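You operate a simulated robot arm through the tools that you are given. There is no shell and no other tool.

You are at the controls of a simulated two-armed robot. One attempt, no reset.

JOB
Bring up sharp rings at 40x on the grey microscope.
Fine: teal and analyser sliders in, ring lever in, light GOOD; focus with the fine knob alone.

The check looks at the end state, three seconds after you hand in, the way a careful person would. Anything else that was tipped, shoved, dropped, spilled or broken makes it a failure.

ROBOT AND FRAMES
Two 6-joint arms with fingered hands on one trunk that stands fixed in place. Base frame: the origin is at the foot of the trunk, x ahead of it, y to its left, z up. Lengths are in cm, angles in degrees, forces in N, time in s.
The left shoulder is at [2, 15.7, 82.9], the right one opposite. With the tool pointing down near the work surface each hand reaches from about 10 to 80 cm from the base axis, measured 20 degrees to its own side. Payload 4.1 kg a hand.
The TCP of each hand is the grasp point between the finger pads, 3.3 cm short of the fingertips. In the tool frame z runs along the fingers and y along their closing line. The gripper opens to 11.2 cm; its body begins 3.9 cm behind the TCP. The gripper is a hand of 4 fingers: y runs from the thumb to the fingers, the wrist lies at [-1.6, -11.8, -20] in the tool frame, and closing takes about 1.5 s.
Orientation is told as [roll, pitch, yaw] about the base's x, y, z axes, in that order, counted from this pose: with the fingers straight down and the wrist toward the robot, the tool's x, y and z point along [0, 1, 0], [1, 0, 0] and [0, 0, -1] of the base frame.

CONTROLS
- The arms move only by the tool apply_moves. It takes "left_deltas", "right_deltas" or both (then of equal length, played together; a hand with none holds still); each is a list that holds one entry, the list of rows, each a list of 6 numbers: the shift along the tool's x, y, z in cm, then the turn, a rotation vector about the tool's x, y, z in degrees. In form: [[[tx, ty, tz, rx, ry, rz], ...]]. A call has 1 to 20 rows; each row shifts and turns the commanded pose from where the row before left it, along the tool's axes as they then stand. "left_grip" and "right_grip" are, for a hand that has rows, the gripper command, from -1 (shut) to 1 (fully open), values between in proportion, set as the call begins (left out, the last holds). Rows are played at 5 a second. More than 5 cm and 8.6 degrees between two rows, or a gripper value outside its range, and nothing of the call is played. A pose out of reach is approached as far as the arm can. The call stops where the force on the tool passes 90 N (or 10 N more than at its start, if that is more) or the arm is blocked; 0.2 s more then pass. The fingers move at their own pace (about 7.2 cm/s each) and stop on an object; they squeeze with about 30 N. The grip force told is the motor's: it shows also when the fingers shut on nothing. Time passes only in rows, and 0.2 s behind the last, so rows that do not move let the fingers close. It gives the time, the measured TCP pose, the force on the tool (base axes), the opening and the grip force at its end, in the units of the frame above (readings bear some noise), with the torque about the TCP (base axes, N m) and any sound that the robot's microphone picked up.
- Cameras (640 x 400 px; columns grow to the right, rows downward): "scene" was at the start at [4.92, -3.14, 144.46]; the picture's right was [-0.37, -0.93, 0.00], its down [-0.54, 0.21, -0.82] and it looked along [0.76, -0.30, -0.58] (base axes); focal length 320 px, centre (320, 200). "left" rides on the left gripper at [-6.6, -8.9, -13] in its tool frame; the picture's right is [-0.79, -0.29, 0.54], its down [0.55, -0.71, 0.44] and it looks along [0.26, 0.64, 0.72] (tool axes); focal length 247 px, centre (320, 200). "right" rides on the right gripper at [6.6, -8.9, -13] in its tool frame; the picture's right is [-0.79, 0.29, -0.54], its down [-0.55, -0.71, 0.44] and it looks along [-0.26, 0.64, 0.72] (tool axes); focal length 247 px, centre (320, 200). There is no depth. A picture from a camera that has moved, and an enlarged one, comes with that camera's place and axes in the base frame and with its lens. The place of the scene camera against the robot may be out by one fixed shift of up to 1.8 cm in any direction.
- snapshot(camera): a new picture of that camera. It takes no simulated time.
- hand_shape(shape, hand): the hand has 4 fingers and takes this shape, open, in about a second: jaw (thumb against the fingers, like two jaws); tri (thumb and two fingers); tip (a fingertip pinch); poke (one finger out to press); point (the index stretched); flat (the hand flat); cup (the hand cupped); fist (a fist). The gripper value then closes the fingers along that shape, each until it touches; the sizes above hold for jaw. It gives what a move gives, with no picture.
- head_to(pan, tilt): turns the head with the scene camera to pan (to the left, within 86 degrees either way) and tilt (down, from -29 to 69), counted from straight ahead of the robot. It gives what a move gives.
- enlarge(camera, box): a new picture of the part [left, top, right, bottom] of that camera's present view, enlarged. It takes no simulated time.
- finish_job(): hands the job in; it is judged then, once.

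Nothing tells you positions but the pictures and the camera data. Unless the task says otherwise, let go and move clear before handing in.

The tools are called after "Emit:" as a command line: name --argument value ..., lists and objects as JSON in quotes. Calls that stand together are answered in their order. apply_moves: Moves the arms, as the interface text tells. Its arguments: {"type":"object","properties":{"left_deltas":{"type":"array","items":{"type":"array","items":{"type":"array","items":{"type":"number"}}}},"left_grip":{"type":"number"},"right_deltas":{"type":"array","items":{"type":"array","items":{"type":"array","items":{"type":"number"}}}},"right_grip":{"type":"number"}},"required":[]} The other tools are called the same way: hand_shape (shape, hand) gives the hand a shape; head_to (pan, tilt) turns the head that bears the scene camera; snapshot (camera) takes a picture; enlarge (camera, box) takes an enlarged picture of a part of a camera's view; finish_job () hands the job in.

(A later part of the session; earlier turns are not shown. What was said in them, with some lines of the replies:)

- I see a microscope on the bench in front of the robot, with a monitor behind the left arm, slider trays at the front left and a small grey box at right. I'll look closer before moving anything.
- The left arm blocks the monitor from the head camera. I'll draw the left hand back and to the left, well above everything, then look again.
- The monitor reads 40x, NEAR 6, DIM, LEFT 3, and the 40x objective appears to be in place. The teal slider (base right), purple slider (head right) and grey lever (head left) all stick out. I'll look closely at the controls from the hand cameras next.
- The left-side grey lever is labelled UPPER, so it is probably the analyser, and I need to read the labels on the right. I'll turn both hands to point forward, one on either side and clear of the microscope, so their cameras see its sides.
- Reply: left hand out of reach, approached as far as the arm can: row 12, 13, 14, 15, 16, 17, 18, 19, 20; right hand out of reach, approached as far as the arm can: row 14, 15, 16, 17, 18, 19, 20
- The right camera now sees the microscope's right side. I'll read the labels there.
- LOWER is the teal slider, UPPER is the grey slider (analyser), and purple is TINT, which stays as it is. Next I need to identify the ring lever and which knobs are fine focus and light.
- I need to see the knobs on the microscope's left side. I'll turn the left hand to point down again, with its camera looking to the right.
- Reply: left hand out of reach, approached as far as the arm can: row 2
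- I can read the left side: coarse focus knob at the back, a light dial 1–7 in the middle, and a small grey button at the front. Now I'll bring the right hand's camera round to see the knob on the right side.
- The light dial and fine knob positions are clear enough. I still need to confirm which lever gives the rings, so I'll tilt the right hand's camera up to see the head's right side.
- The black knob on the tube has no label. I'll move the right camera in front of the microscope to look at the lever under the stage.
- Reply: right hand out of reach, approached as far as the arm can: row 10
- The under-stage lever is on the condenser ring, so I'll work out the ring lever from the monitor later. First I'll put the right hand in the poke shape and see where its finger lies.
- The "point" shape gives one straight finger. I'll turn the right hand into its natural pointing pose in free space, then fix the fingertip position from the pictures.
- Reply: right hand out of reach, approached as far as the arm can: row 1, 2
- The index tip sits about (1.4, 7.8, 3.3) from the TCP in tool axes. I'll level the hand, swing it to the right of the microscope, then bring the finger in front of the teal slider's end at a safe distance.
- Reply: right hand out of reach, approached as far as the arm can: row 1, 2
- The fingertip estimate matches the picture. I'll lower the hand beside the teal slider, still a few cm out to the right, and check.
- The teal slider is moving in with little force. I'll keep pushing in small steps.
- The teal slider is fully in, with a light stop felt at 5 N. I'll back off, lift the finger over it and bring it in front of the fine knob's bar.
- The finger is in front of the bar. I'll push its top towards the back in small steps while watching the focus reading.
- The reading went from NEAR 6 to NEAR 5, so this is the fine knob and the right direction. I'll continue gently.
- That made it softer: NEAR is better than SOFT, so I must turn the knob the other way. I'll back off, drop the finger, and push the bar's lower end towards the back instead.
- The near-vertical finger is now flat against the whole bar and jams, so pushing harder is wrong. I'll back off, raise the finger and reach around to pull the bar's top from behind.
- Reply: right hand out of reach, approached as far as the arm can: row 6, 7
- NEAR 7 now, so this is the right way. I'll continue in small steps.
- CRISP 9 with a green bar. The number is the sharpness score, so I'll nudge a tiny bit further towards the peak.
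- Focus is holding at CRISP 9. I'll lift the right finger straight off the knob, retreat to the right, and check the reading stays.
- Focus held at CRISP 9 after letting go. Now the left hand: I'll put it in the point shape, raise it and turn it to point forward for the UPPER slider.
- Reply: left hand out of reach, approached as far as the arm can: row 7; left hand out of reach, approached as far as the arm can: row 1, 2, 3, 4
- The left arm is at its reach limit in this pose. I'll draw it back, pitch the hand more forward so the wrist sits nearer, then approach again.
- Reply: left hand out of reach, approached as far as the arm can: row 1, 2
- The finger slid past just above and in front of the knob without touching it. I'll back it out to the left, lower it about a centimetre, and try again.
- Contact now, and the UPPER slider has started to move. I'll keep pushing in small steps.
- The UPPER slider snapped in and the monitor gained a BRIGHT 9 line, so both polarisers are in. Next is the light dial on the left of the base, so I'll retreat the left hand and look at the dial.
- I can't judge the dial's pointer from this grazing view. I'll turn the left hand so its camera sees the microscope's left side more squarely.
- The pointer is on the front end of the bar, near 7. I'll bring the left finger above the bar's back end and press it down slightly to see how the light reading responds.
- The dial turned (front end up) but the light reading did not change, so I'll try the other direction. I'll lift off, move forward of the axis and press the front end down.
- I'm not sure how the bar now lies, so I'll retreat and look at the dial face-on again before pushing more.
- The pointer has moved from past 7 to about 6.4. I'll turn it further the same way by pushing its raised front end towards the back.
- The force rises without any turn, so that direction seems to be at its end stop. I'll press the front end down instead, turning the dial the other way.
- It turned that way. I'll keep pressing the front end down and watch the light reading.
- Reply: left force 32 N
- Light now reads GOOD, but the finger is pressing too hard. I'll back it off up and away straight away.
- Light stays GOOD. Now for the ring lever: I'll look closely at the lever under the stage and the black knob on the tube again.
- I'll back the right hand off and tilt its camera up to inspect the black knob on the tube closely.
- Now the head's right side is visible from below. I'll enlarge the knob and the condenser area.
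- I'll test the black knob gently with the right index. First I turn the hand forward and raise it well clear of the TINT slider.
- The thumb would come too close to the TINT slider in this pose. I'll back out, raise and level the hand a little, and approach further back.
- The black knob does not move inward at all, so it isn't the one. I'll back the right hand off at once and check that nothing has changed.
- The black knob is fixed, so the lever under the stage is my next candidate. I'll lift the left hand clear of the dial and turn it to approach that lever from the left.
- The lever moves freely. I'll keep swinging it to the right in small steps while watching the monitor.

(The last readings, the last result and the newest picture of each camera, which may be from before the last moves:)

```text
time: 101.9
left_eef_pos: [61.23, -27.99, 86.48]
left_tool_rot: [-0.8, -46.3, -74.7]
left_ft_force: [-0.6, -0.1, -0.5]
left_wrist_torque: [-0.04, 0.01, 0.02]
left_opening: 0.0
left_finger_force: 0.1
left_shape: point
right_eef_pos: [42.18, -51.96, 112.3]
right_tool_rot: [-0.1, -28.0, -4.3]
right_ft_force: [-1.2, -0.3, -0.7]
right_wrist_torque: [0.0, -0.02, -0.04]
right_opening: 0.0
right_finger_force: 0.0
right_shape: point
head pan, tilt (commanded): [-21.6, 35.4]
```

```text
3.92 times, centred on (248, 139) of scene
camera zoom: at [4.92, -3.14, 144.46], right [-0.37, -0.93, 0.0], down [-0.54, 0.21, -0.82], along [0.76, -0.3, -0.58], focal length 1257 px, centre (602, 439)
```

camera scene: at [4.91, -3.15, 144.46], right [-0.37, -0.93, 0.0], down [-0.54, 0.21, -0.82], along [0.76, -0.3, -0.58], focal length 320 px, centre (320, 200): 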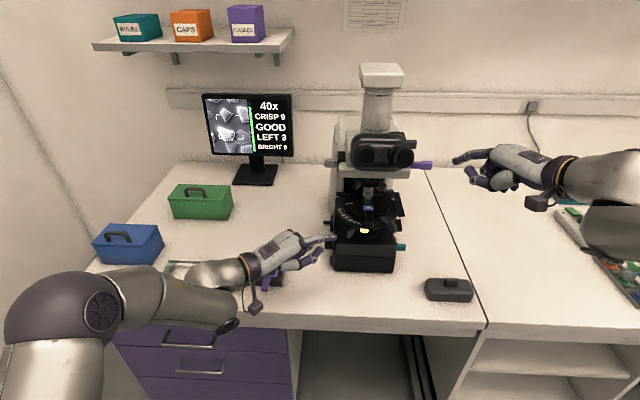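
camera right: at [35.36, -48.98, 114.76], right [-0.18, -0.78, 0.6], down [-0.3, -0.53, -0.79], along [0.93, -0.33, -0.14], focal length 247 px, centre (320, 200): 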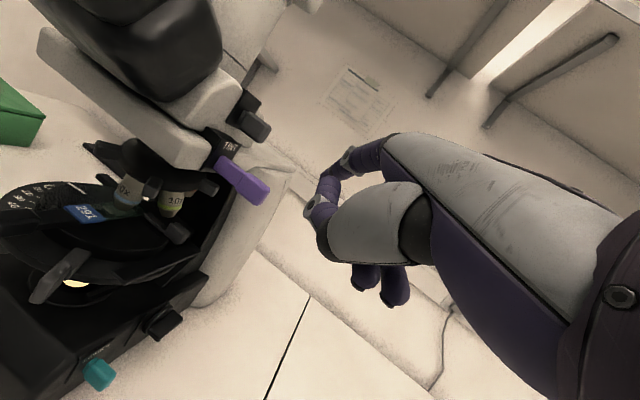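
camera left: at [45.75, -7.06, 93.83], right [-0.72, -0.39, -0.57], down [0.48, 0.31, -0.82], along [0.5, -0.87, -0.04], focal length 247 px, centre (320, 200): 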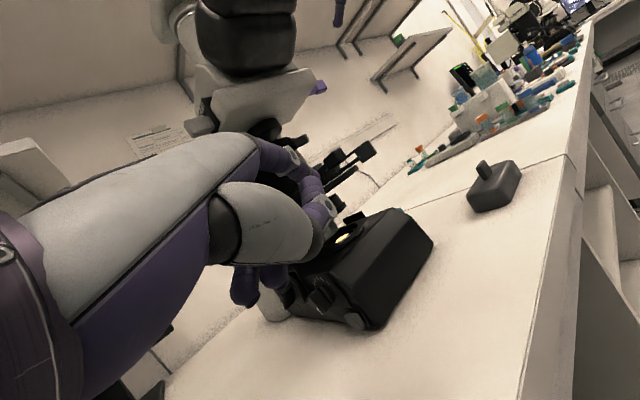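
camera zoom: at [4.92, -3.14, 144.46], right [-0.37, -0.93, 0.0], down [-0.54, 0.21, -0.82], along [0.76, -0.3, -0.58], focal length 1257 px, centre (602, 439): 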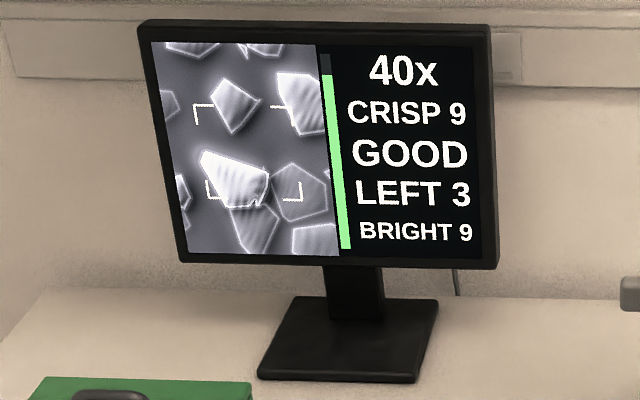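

Emit:
apply_moves --left_deltas '[[[-0.37, 0.12, 0.13, 0, 0, 0], [-0.37, 0.12, 0.13, 0, 0, 0], [-0.36, 0.14, 0.15, 0, 0, 0], [-0.36, 0.14, 0.15, 0, 0, 0]]]'

Emit:
enlarge --camera "scene" --box '[310, 205, 390, 260]'

Emit:
enlarge --camera "scene" --box '[198, 88, 298, 190]'

```text
time: 102.9
left_eef_pos: [60.11, -29.05, 86.58]
left_tool_rot: [-0.7, -46.2, -74.6]
left_ft_force: [-0.4, 0.0, -0.2]
left_wrist_torque: [0.0, 0.03, 0.01]
left_opening: 0.01
left_finger_force: 0.0
left_shape: point
right_eef_pos: [42.25, -52.15, 112.3]
right_tool_rot: [-0.1, -28.0, -4.1]
right_ft_force: [-0.1, 0.0, 0.5]
right_wrist_torque: [0.08, -0.03, 0.03]
right_opening: 0.0
right_finger_force: 0.0
right_shape: point
head pan, tilt (commanded): [-21.6, 35.4]
```

```text
7.27 times, centred on (350, 232) of scene
camera zoom: at [4.92, -3.14, 144.46], right [-0.37, -0.93, 0.0], down [-0.54, 0.21, -0.82], along [0.76, -0.3, -0.58], focal length 2331 px, centre (102, -36)
```

zoom: 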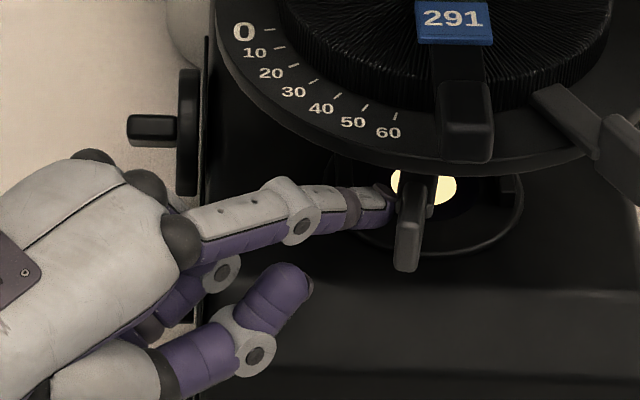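

```text
3.92 times, centred on (248, 139) of scene
camera zoom: at [4.92, -3.14, 144.46], right [-0.37, -0.93, 0.0], down [-0.54, 0.21, -0.82], along [0.76, -0.3, -0.58], focal length 1257 px, centre (602, 439)
```

zoom: 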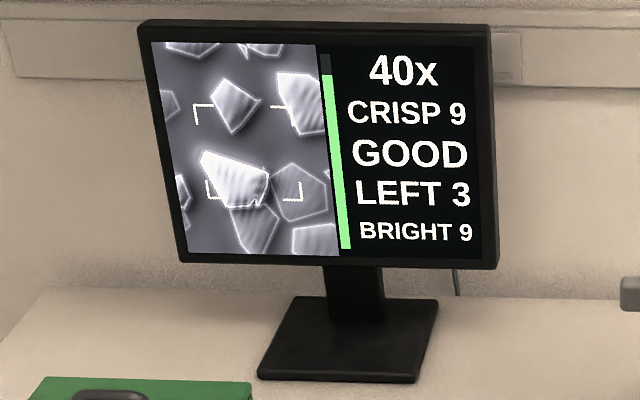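

Emit:
apply_moves --left_deltas '[[[-0.3, 0.19, 0.2, 0, 0, 0], [-0.28, 0.2, 0.21, 0, 0, 0], [-0.26, 0.21, 0.22, 0, 0, 0], [-0.26, 0.21, 0.22, 0, 0, 0], [-0.26, 0.21, 0.22, 0, 0, 0]]]'

Emit:
enlarge --camera "scene" --box '[310, 205, 400, 265]'

Emit:
enlarge --camera "scene" --box '[198, 88, 298, 190]'

```text
time: 104.1
left_eef_pos: [59.05, -30.82, 86.59]
left_tool_rot: [-0.6, -46.3, -74.7]
left_ft_force: [0.4, -0.6, -0.2]
left_wrist_torque: [-0.01, -0.01, 0.03]
left_opening: 10.57
left_finger_force: 0.0
left_shape: point
right_eef_pos: [42.1, -52.1, 112.35]
right_tool_rot: [-0.3, -28.0, -4.2]
right_ft_force: [-0.1, 0.5, -1.1]
right_wrist_torque: [0.01, 0.05, 0.01]
right_opening: 0.0
right_finger_force: 0.1
right_shape: point
head pan, tilt (commanded): [-21.6, 35.4]
```

```text
6.67 times, centred on (355, 235) of scene
camera zoom: at [4.92, -3.14, 144.46], right [-0.37, -0.93, 0.0], down [-0.54, 0.21, -0.82], along [0.76, -0.3, -0.58], focal length 2137 px, centre (87, -33)
```

zoom: 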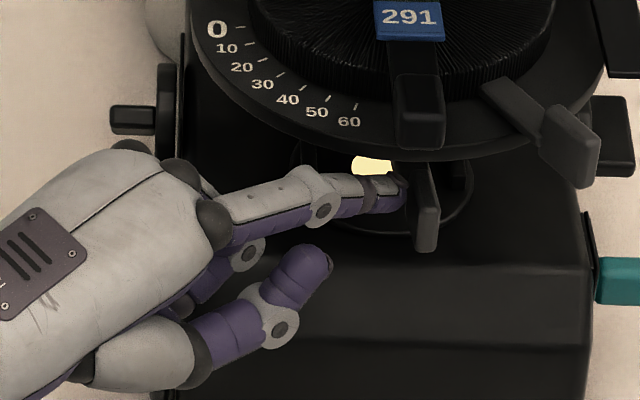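

```text
3.92 times, centred on (248, 139) of scene
camera zoom: at [4.92, -3.14, 144.46], right [-0.37, -0.93, 0.0], down [-0.54, 0.21, -0.82], along [0.76, -0.3, -0.58], focal length 1257 px, centre (602, 439)
```

zoom: 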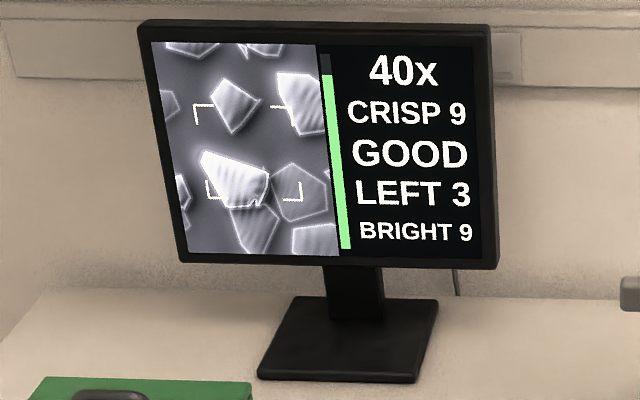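

Emit:
apply_moves --left_deltas '[[[-0.22, 0.24, 0.25, 0, 0, 0], [-0.2, 0.24, 0.26, 0, 0, 0], [-0.18, 0.26, 0.27, 0, 0, 0], [-0.16, 0.27, 0.28, 0, 0, 0]]]'

Emit:
enlarge --camera "scene" --box '[320, 205, 410, 265]'

Emit:
enlarge --camera "scene" --box '[198, 88, 298, 190]'

```text
time: 105.1
left_eef_pos: [58.78, -32.44, 86.59]
left_tool_rot: [-0.7, -46.2, -74.6]
left_ft_force: [-0.4, -0.2, 0.5]
left_wrist_torque: [-0.02, 0.0, 0.0]
left_opening: 10.57
left_finger_force: 0.1
left_shape: point
right_eef_pos: [42.23, -52.06, 112.33]
right_tool_rot: [-0.1, -28.0, -4.2]
right_ft_force: [-0.9, 0.6, 0.5]
right_wrist_torque: [0.03, 0.01, -0.01]
right_opening: 0.02
right_finger_force: 0.0
right_shape: point
head pan, tilt (commanded): [-21.6, 35.4]
```

```text
6.67 times, centred on (365, 235) of scene
camera zoom: at [4.92, -3.14, 144.46], right [-0.37, -0.93, 0.0], down [-0.54, 0.21, -0.82], along [0.76, -0.3, -0.58], focal length 2137 px, centre (20, -33)
```

zoom: 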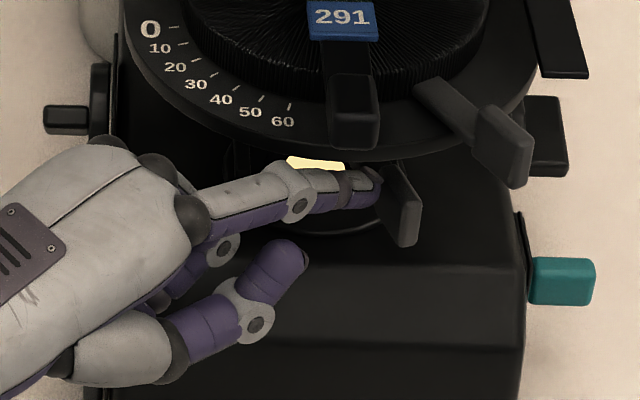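

```text
3.92 times, centred on (248, 139) of scene
camera zoom: at [4.92, -3.14, 144.46], right [-0.37, -0.93, 0.0], down [-0.54, 0.21, -0.82], along [0.76, -0.3, -0.58], focal length 1257 px, centre (602, 439)
```

zoom: 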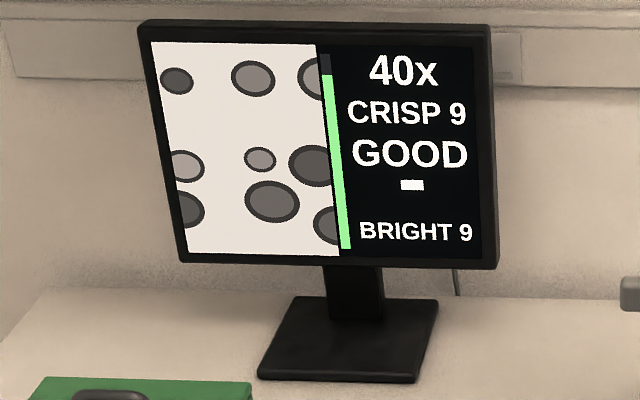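

The monitor changed: it now shows round ring-like figures and the LEFT line has gone. I'll zoom in to look.

Emit:
enlarge --camera "scene" --box '[204, 92, 256, 160]'

Emit:
enlarge --camera "scene" --box '[345, 215, 395, 250]'

```text
5.88 times, centred on (230, 126) of scene
camera zoom: at [4.92, -3.14, 144.46], right [-0.37, -0.93, 0.0], down [-0.54, 0.21, -0.82], along [0.76, -0.3, -0.58], focal length 1885 px, centre (849, 635)
```

zoom: 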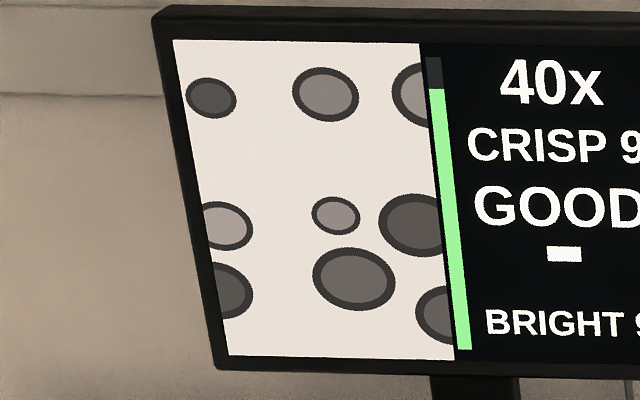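

```text
11.43 times, centred on (370, 232) of scene
camera zoom: at [4.92, -3.14, 144.46], right [-0.37, -0.93, 0.0], down [-0.54, 0.21, -0.82], along [0.76, -0.3, -0.58], focal length 3663 px, centre (-251, -171)
```

zoom: 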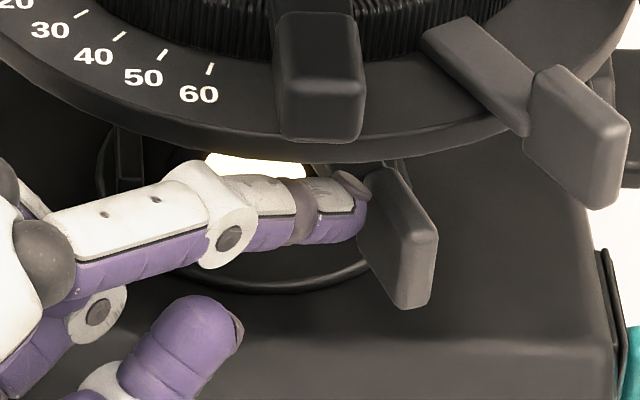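

Emit:
apply_moves --left_deltas '[[[-0.1, 0.26, 0.28, 0, 0, 0], [-0.08, 0.26, 0.28, 0, 0, 0], [-0.06, 0.26, 0.28, 0, 0, 0]]]'

Emit:
enlarge --camera "scene" --box '[345, 215, 395, 250]'

Emit:
enlarge --camera "scene" --box '[198, 88, 298, 190]'

```text
time: 105.9
left_eef_pos: [58.7, -33.56, 86.49]
left_tool_rot: [-0.6, -46.2, -74.7]
left_ft_force: [-0.3, 0.3, -0.3]
left_wrist_torque: [-0.01, -0.03, -0.01]
left_opening: 10.55
left_finger_force: 0.0
left_shape: point
right_eef_pos: [42.23, -52.07, 112.35]
right_tool_rot: [-0.1, -28.0, -4.2]
right_ft_force: [0.2, 0.2, 0.3]
right_wrist_torque: [0.04, -0.01, 0.0]
right_opening: 0.01
right_finger_force: 0.2
right_shape: point
head pan, tilt (commanded): [-21.6, 35.4]
```

```text
11.43 times, centred on (370, 232) of scene
camera zoom: at [4.92, -3.14, 144.46], right [-0.37, -0.93, 0.0], down [-0.54, 0.21, -0.82], along [0.76, -0.3, -0.58], focal length 3663 px, centre (-251, -171)
```

zoom: 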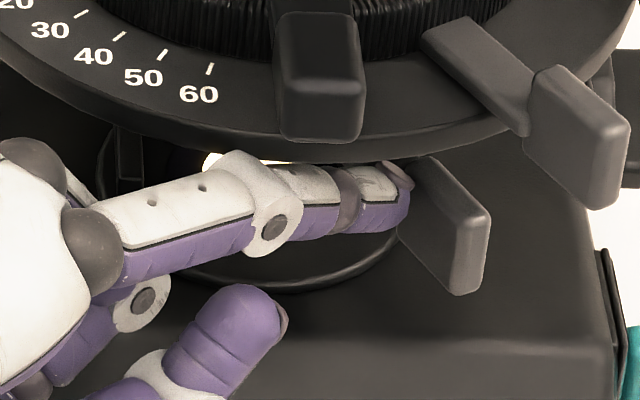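

```text
3.92 times, centred on (248, 139) of scene
camera zoom: at [4.92, -3.14, 144.46], right [-0.37, -0.93, 0.0], down [-0.54, 0.21, -0.82], along [0.76, -0.3, -0.58], focal length 1257 px, centre (602, 439)
```

zoom: 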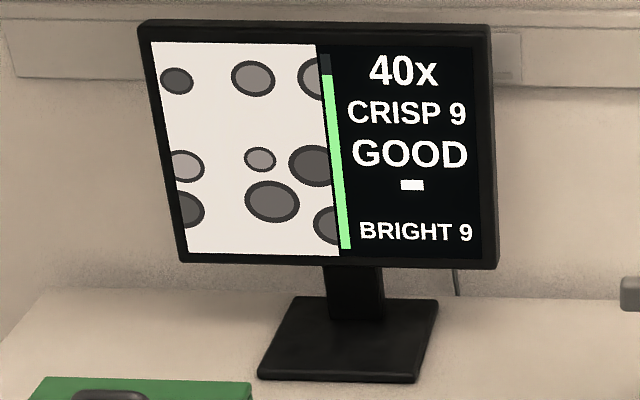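

Emit:
enlarge --camera "scene" --box '[208, 98, 250, 126]'

Emit:
enlarge --camera "scene" --box '[208, 124, 252, 156]'

```text
14.29 times, centred on (229, 112) of scene
camera zoom: at [4.92, -3.14, 144.46], right [-0.37, -0.93, 0.0], down [-0.54, 0.21, -0.82], along [0.76, -0.3, -0.58], focal length 4579 px, centre (1620, 1457)
```

zoom: 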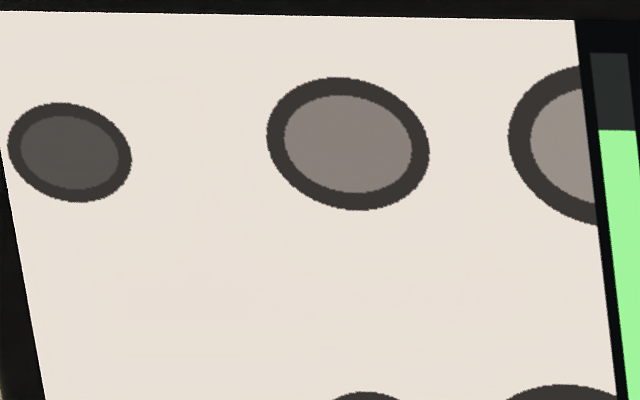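

```text
12.50 times, centred on (230, 140) of scene
camera zoom: at [4.92, -3.14, 144.46], right [-0.37, -0.93, 0.0], down [-0.54, 0.21, -0.82], along [0.76, -0.3, -0.58], focal length 4007 px, centre (1445, 950)
```

zoom: 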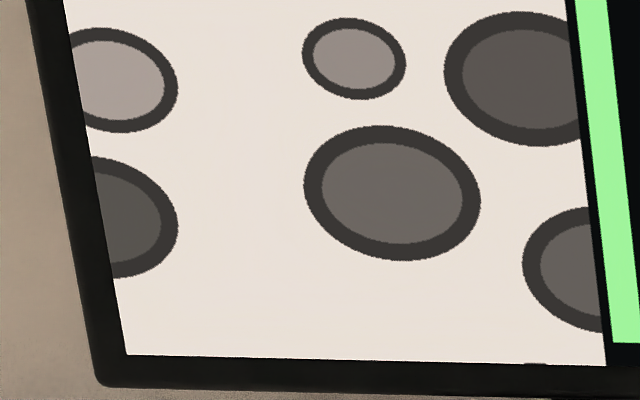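

Emit:
apply_moves --left_deltas '[[[-0.02, 0.22, 0.24, 0, 0, 0], [0.0, 0.22, 0.24, 0, 0, 0]]]'

Emit:
enlarge --camera "scene" --box '[345, 215, 395, 250]'

Emit:
enlarge --camera "scene" --box '[198, 88, 298, 190]'

```text
time: 106.5
left_eef_pos: [59.03, -34.23, 86.43]
left_tool_rot: [-0.6, -46.1, -74.7]
left_ft_force: [-1.9, 1.8, -2.4]
left_wrist_torque: [-0.11, -0.14, -0.08]
left_opening: 10.57
left_finger_force: 0.0
left_shape: point
right_eef_pos: [42.16, -51.96, 112.44]
right_tool_rot: [-0.2, -28.0, -4.1]
right_ft_force: [0.3, 0.2, 1.1]
right_wrist_torque: [-0.02, 0.0, -0.01]
right_opening: 0.0
right_finger_force: 0.2
right_shape: point
head pan, tilt (commanded): [-21.6, 35.4]
```

```text
11.43 times, centred on (370, 232) of scene
camera zoom: at [4.92, -3.14, 144.46], right [-0.37, -0.93, 0.0], down [-0.54, 0.21, -0.82], along [0.76, -0.3, -0.58], focal length 3663 px, centre (-251, -171)
```

zoom: 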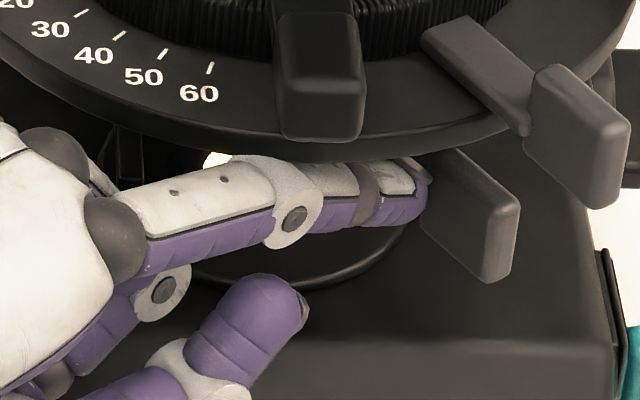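

```text
3.92 times, centred on (248, 139) of scene
camera zoom: at [4.92, -3.14, 144.46], right [-0.37, -0.93, 0.0], down [-0.54, 0.21, -0.82], along [0.76, -0.3, -0.58], focal length 1257 px, centre (602, 439)
```

zoom: 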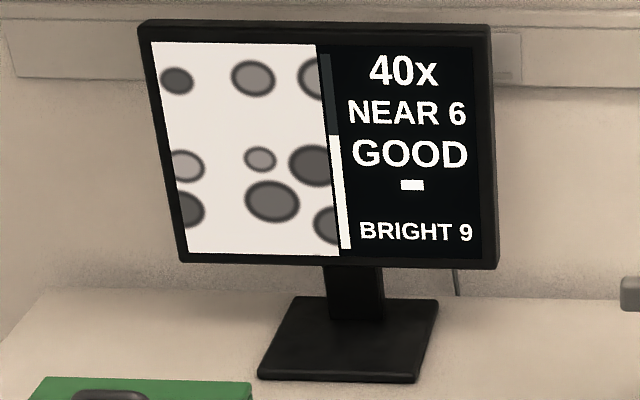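

Focus dropped to NEAR 6, and the finger felt a small downward force, so it may be touching the stage. I'll ease the finger back and check.

Emit:
apply_moves --left_deltas '[[[0.25, -0.35, -0.1, 0, 0, 0], [0.5, -0.4, -0.4, 0, 0, 0], [0.6, -0.5, -0.5, 0, 0, 0]]]'

Emit:
enlarge --camera "scene" --box '[335, 205, 405, 260]'

Emit:
enlarge --camera "scene" --box '[198, 88, 298, 190]'

```text
time: 107.3
left_eef_pos: [59.83, -32.43, 86.27]
left_tool_rot: [-0.8, -46.2, -74.7]
left_ft_force: [0.3, 0.1, 0.4]
left_wrist_torque: [-0.01, -0.02, -0.01]
left_opening: 10.56
left_finger_force: 0.0
left_shape: point
right_eef_pos: [42.08, -52.04, 112.38]
right_tool_rot: [-0.2, -28.0, -4.3]
right_ft_force: [0.0, -0.3, -0.9]
right_wrist_torque: [0.02, 0.01, 0.01]
right_opening: 0.02
right_finger_force: 0.1
right_shape: point
head pan, tilt (commanded): [-21.6, 35.4]
```

```text
7.27 times, centred on (370, 232) of scene
camera zoom: at [4.91, -3.15, 144.46], right [-0.37, -0.93, 0.0], down [-0.54, 0.21, -0.82], along [0.76, -0.3, -0.58], focal length 2331 px, centre (-44, -36)
```

zoom: 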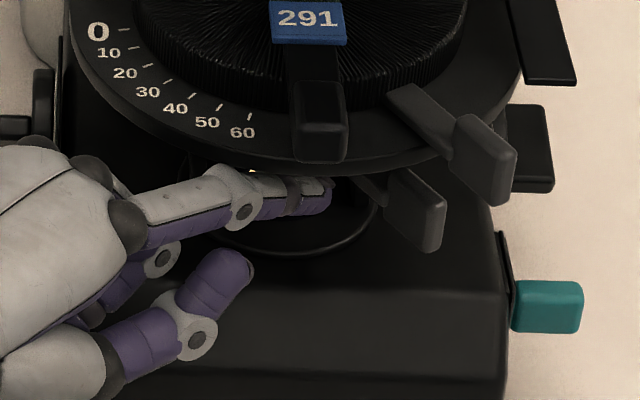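

```text
3.92 times, centred on (248, 139) of scene
camera zoom: at [4.91, -3.15, 144.46], right [-0.37, -0.93, 0.0], down [-0.54, 0.21, -0.82], along [0.76, -0.3, -0.58], focal length 1257 px, centre (602, 439)
```

zoom: 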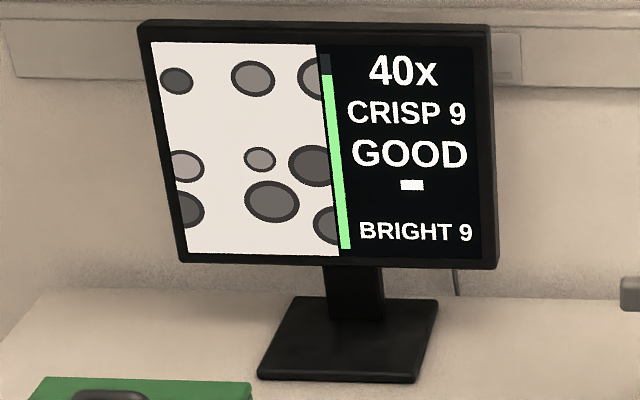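

Focus is back to CRISP 9 with the rings showing and light GOOD; only the finger's pressure had disturbed it. I'll pull the left finger straight out along its own direction and clear of the microscope.

Emit:
apply_moves --left_deltas '[[[0, -1.2, -1.25, 0, 0, 0], [0, -1.7, -1.77, 0, 0, 0], [0, -2.3, -2.4, 0, 0, 0], [0, -2.3, -2.4, 0, 0, 0]]]'

Emit:
snapshot --camera "scene"

Emit:
enlarge --camera "scene" --box '[198, 88, 298, 190]'

Emit:
enlarge --camera "scene" --box '[310, 195, 420, 280]'

```text
time: 108.3
left_eef_pos: [56.97, -21.81, 86.42]
left_tool_rot: [-0.7, -46.2, -74.6]
left_ft_force: [-0.4, -0.6, 0.4]
left_wrist_torque: [0.01, 0.01, -0.02]
left_opening: 0.0
left_finger_force: 0.1
left_shape: point
right_eef_pos: [42.27, -52.06, 112.39]
right_tool_rot: [-0.1, -28.0, -4.2]
right_ft_force: [0.9, 0.8, 0.1]
right_wrist_torque: [0.03, 0.0, 0.01]
right_opening: 0.0
right_finger_force: 0.2
right_shape: point
head pan, tilt (commanded): [-21.6, 35.4]
```

```text
taken
camera scene: at [4.92, -3.18, 144.46], right [-0.37, -0.93, 0.0], down [-0.54, 0.21, -0.82], along [0.76, -0.3, -0.58], focal length 320 px, centre (320, 200)
```

scene: 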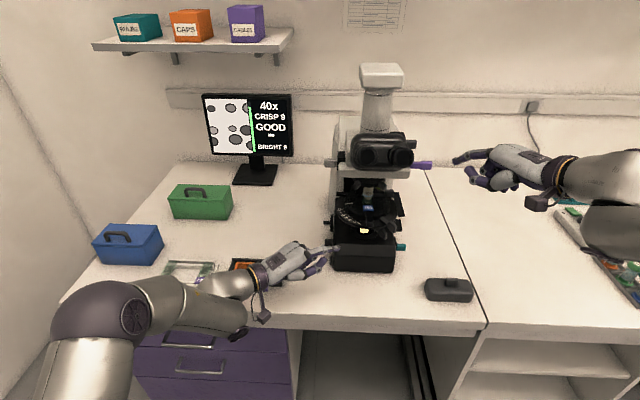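

```text
3.92 times, centred on (248, 139) of scene
camera zoom: at [4.92, -3.18, 144.46], right [-0.37, -0.93, 0.0], down [-0.54, 0.21, -0.82], along [0.76, -0.3, -0.58], focal length 1257 px, centre (602, 439)
```

zoom: 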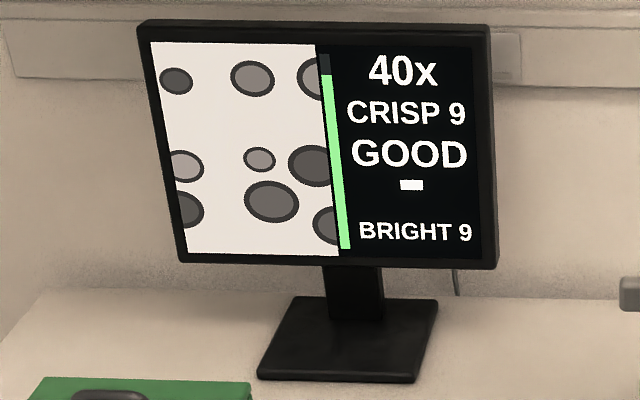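

```text
4.71 times, centred on (365, 238) of scene
camera zoom: at [4.92, -3.18, 144.46], right [-0.37, -0.93, 0.0], down [-0.54, 0.21, -0.82], along [0.76, -0.3, -0.58], focal length 1508 px, centre (108, 24)
```

zoom: 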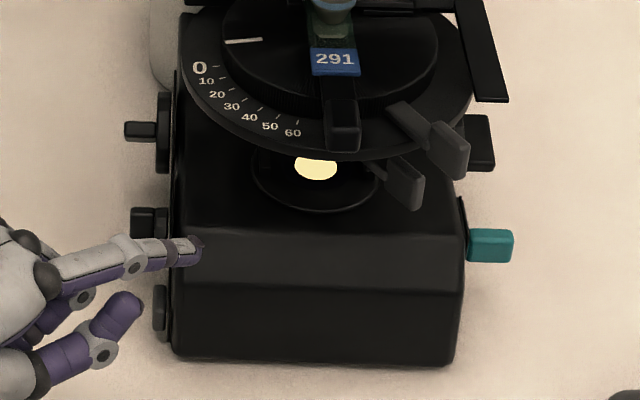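

The state holds with the hand out: rings, 40x, CRISP 9, light GOOD. I'll now withdraw both hands well clear of the bench.

Emit:
apply_moves --left_deltas '[[[-2.57, -1.48, -1.54, 0, 0, 0], [-2.57, -1.48, -1.54, 0, 0, 0], [-2.57, -1.48, -1.54, 0, 0, 0], [0, 2.7, -2.6, 0, 0, 0], [0, 2.7, -2.6, 0, 0, 0], [0, 2.7, -2.6, 0, 0, 0], [0, 2.7, -2.6, 0, 0, 0]]]' --right_deltas '[[[1.03, -2.49, -1.32, 0, 0, 0], [1.03, -2.49, -1.32, 0, 0, 0], [1.03, -2.49, -1.32, 0, 0, 0], [0, 0, 0, 0, 0, 0], [0, 0, 0, 0, 0, 0], [0, 0, 0, 0, 0, 0], [0, 0, 0, 0, 0, 0]]]'

Emit:
snapshot --camera "scene"

Emit:
snapshot --camera "left"

Emit:
snapshot --camera "right"

```text
time: 109.9
left_eef_pos: [48.23, -17.31, 101.32]
left_tool_rot: [-0.8, -46.2, -74.6]
left_ft_force: [0.3, -0.4, -1.0]
left_wrist_torque: [-0.03, 0.02, 0.01]
left_opening: 0.0
left_finger_force: 0.1
left_shape: point
right_eef_pos: [33.95, -48.22, 112.5]
right_tool_rot: [-0.1, -28.0, -4.2]
right_ft_force: [-0.1, 0.1, 0.4]
right_wrist_torque: [0.0, -0.02, 0.0]
right_opening: 0.0
right_finger_force: 0.1
right_shape: point
head pan, tilt (commanded): [-21.6, 35.4]
```

```text
taken
camera scene: at [4.94, -3.15, 144.46], right [-0.37, -0.93, 0.0], down [-0.54, 0.21, -0.81], along [0.76, -0.3, -0.58], focal length 320 px, centre (320, 200)
```

scene: 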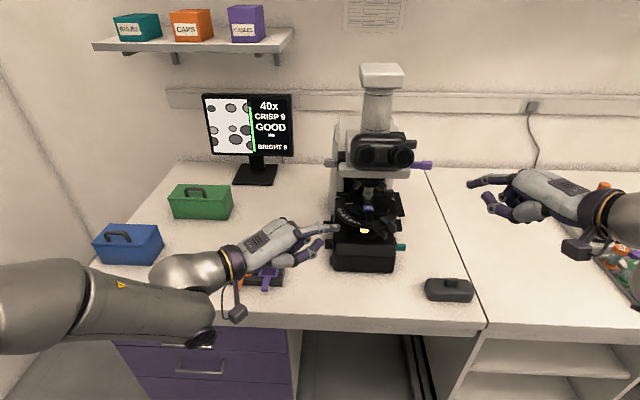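

```text
taken
camera left: at [37.89, -3.87, 104.04], right [-0.72, -0.39, -0.57], down [0.48, 0.31, -0.82], along [0.5, -0.87, -0.04], focal length 247 px, centre (320, 200)
```

left: 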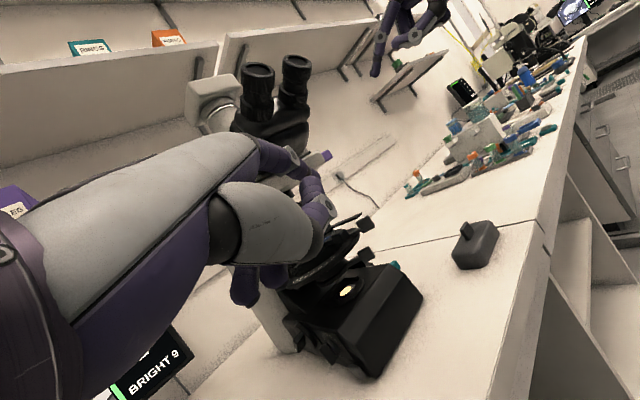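

```text
taken
camera right: at [20.51, -40.55, 119.73], right [-0.06, -0.79, 0.61], down [-0.46, -0.52, -0.72], along [0.88, -0.32, -0.34], focal length 247 px, centre (320, 200)
```

right: 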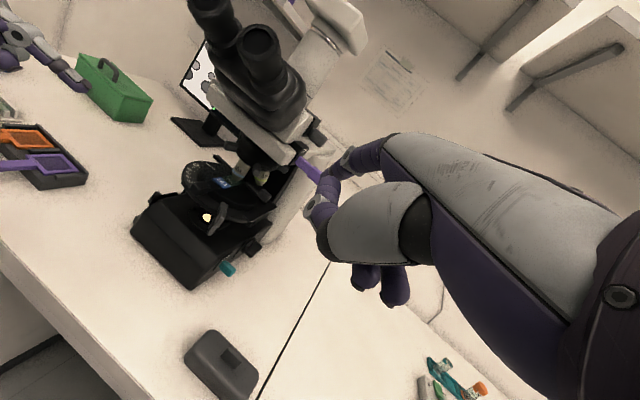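

Emit:
apply_moves --left_deltas '[[[0, 2.7, -2.6, 0, 0, 0], [0, 2.7, -2.6, 0, 0, 0], [-3.08, -1.77, -1.85, 0, 0, 0], [-3.08, -1.77, -1.85, 0, 0, 0], [2.56, -2.13, -2.22, 0, 0, 0], [2.56, -2.13, -2.22, 0, 0, 0], [2.56, -2.13, -2.22, 0, 0, 0]]]'

Emit:
snapshot --camera "scene"

Emit:
enlarge --camera "scene" --box '[80, 180, 320, 320]'

Emit:
enlarge --camera "scene" --box '[300, 50, 480, 310]'

Emit:
enlarge --camera "scene" --box '[198, 88, 298, 190]'

```text
time: 111.5
left_eef_pos: [45.7, -3.15, 108.87]
left_tool_rot: [-0.7, -46.2, -74.7]
left_ft_force: [0.6, -0.8, 0.6]
left_wrist_torque: [0.02, 0.0, 0.01]
left_opening: 0.0
left_finger_force: 0.1
left_shape: point
right_eef_pos: [33.87, -48.22, 112.56]
right_tool_rot: [-0.2, -28.0, -4.2]
right_ft_force: [-0.4, 0.3, -0.1]
right_wrist_torque: [0.01, 0.01, 0.01]
right_opening: 0.0
right_finger_force: 0.1
right_shape: point
head pan, tilt (commanded): [-21.6, 35.4]
```

```text
taken
camera scene: at [4.9, -3.18, 144.46], right [-0.37, -0.93, 0.0], down [-0.54, 0.21, -0.82], along [0.76, -0.3, -0.58], focal length 320 px, centre (320, 200)
```

scene: 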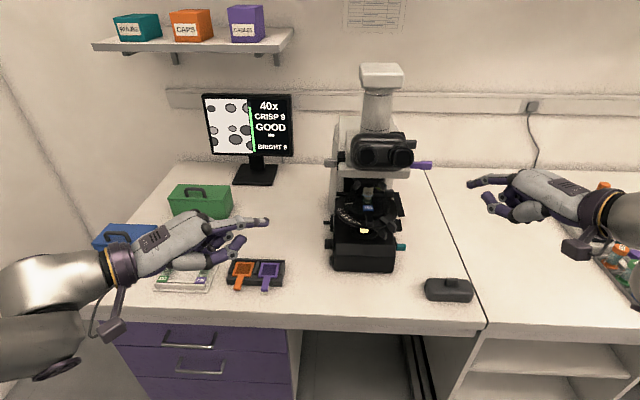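

```text
2.67 times, centred on (200, 250) of scene
camera zoom: at [4.9, -3.18, 144.46], right [-0.37, -0.93, 0.0], down [-0.54, 0.21, -0.82], along [0.76, -0.3, -0.58], focal length 855 px, centre (640, 67)
```

zoom: 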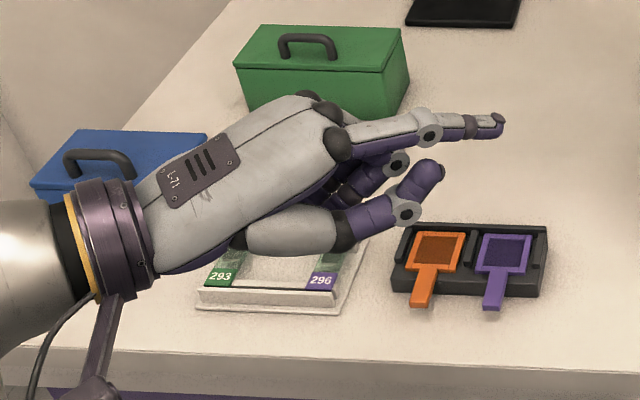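

```text
1.54 times, centred on (390, 180) of scene
camera zoom: at [4.9, -3.18, 144.46], right [-0.37, -0.93, 0.0], down [-0.54, 0.21, -0.82], along [0.76, -0.3, -0.58], focal length 493 px, centre (212, 231)
```

zoom: 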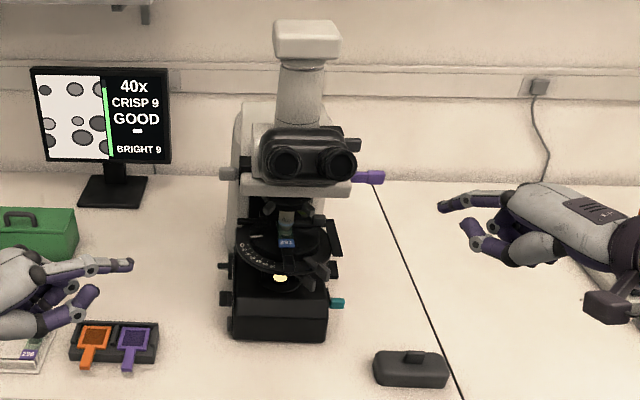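

```text
3.92 times, centred on (248, 139) of scene
camera zoom: at [4.9, -3.18, 144.46], right [-0.37, -0.93, 0.0], down [-0.54, 0.21, -0.82], along [0.76, -0.3, -0.58], focal length 1257 px, centre (602, 439)
```

zoom: 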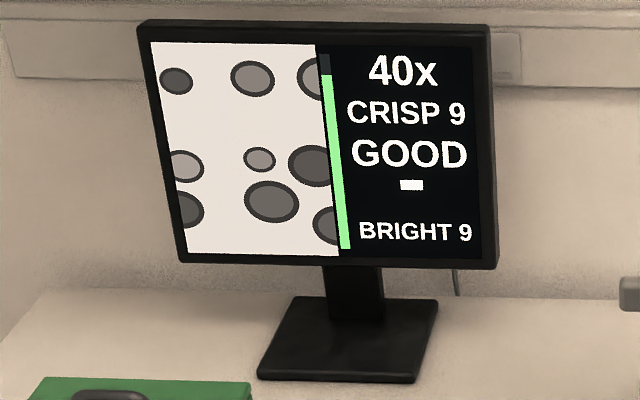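

The monitor shows round ring figures at 40x with CRISP 9 and light GOOD. The teal and UPPER sliders and the lever under the stage are in. Both hands are clear and the rest of the bench looks undisturbed, so I'm handing the job in.

Emit:
finish_job

```text
The job is handed in.
```

I've handed the job in. At the end the monitor read 40x, CRISP 9 and light GOOD, with round ring figures on the screen. I was not told whether it passed.

- **Sliders:** the teal slider (marked LOWER) and the grey one (marked UPPER, which I took as the analyser) are both pushed fully in. I left TINT alone.
- **Ring lever:** no lever is labelled for this. I swung the lever under the stage to the right, and the screen switched from crystals to rings. That switch is my only evidence it is the right lever.
- **Focus:** I used only the fine knob. It briefly dropped to NEAR 6 while my finger pressed under the stage, then returned to CRISP 9 when I let go.
- **Light:** the left-hand dial now gives GOOD. I pressed it harder than I meant to for a moment, about 30 N.
- **Black knob:** I first tried the black knob on the tube, at about 15 N. It didn't move, so I left it.

In the pictures the microscope had not shifted, nothing else on the bench had moved, and both hands were clear when I handed in.
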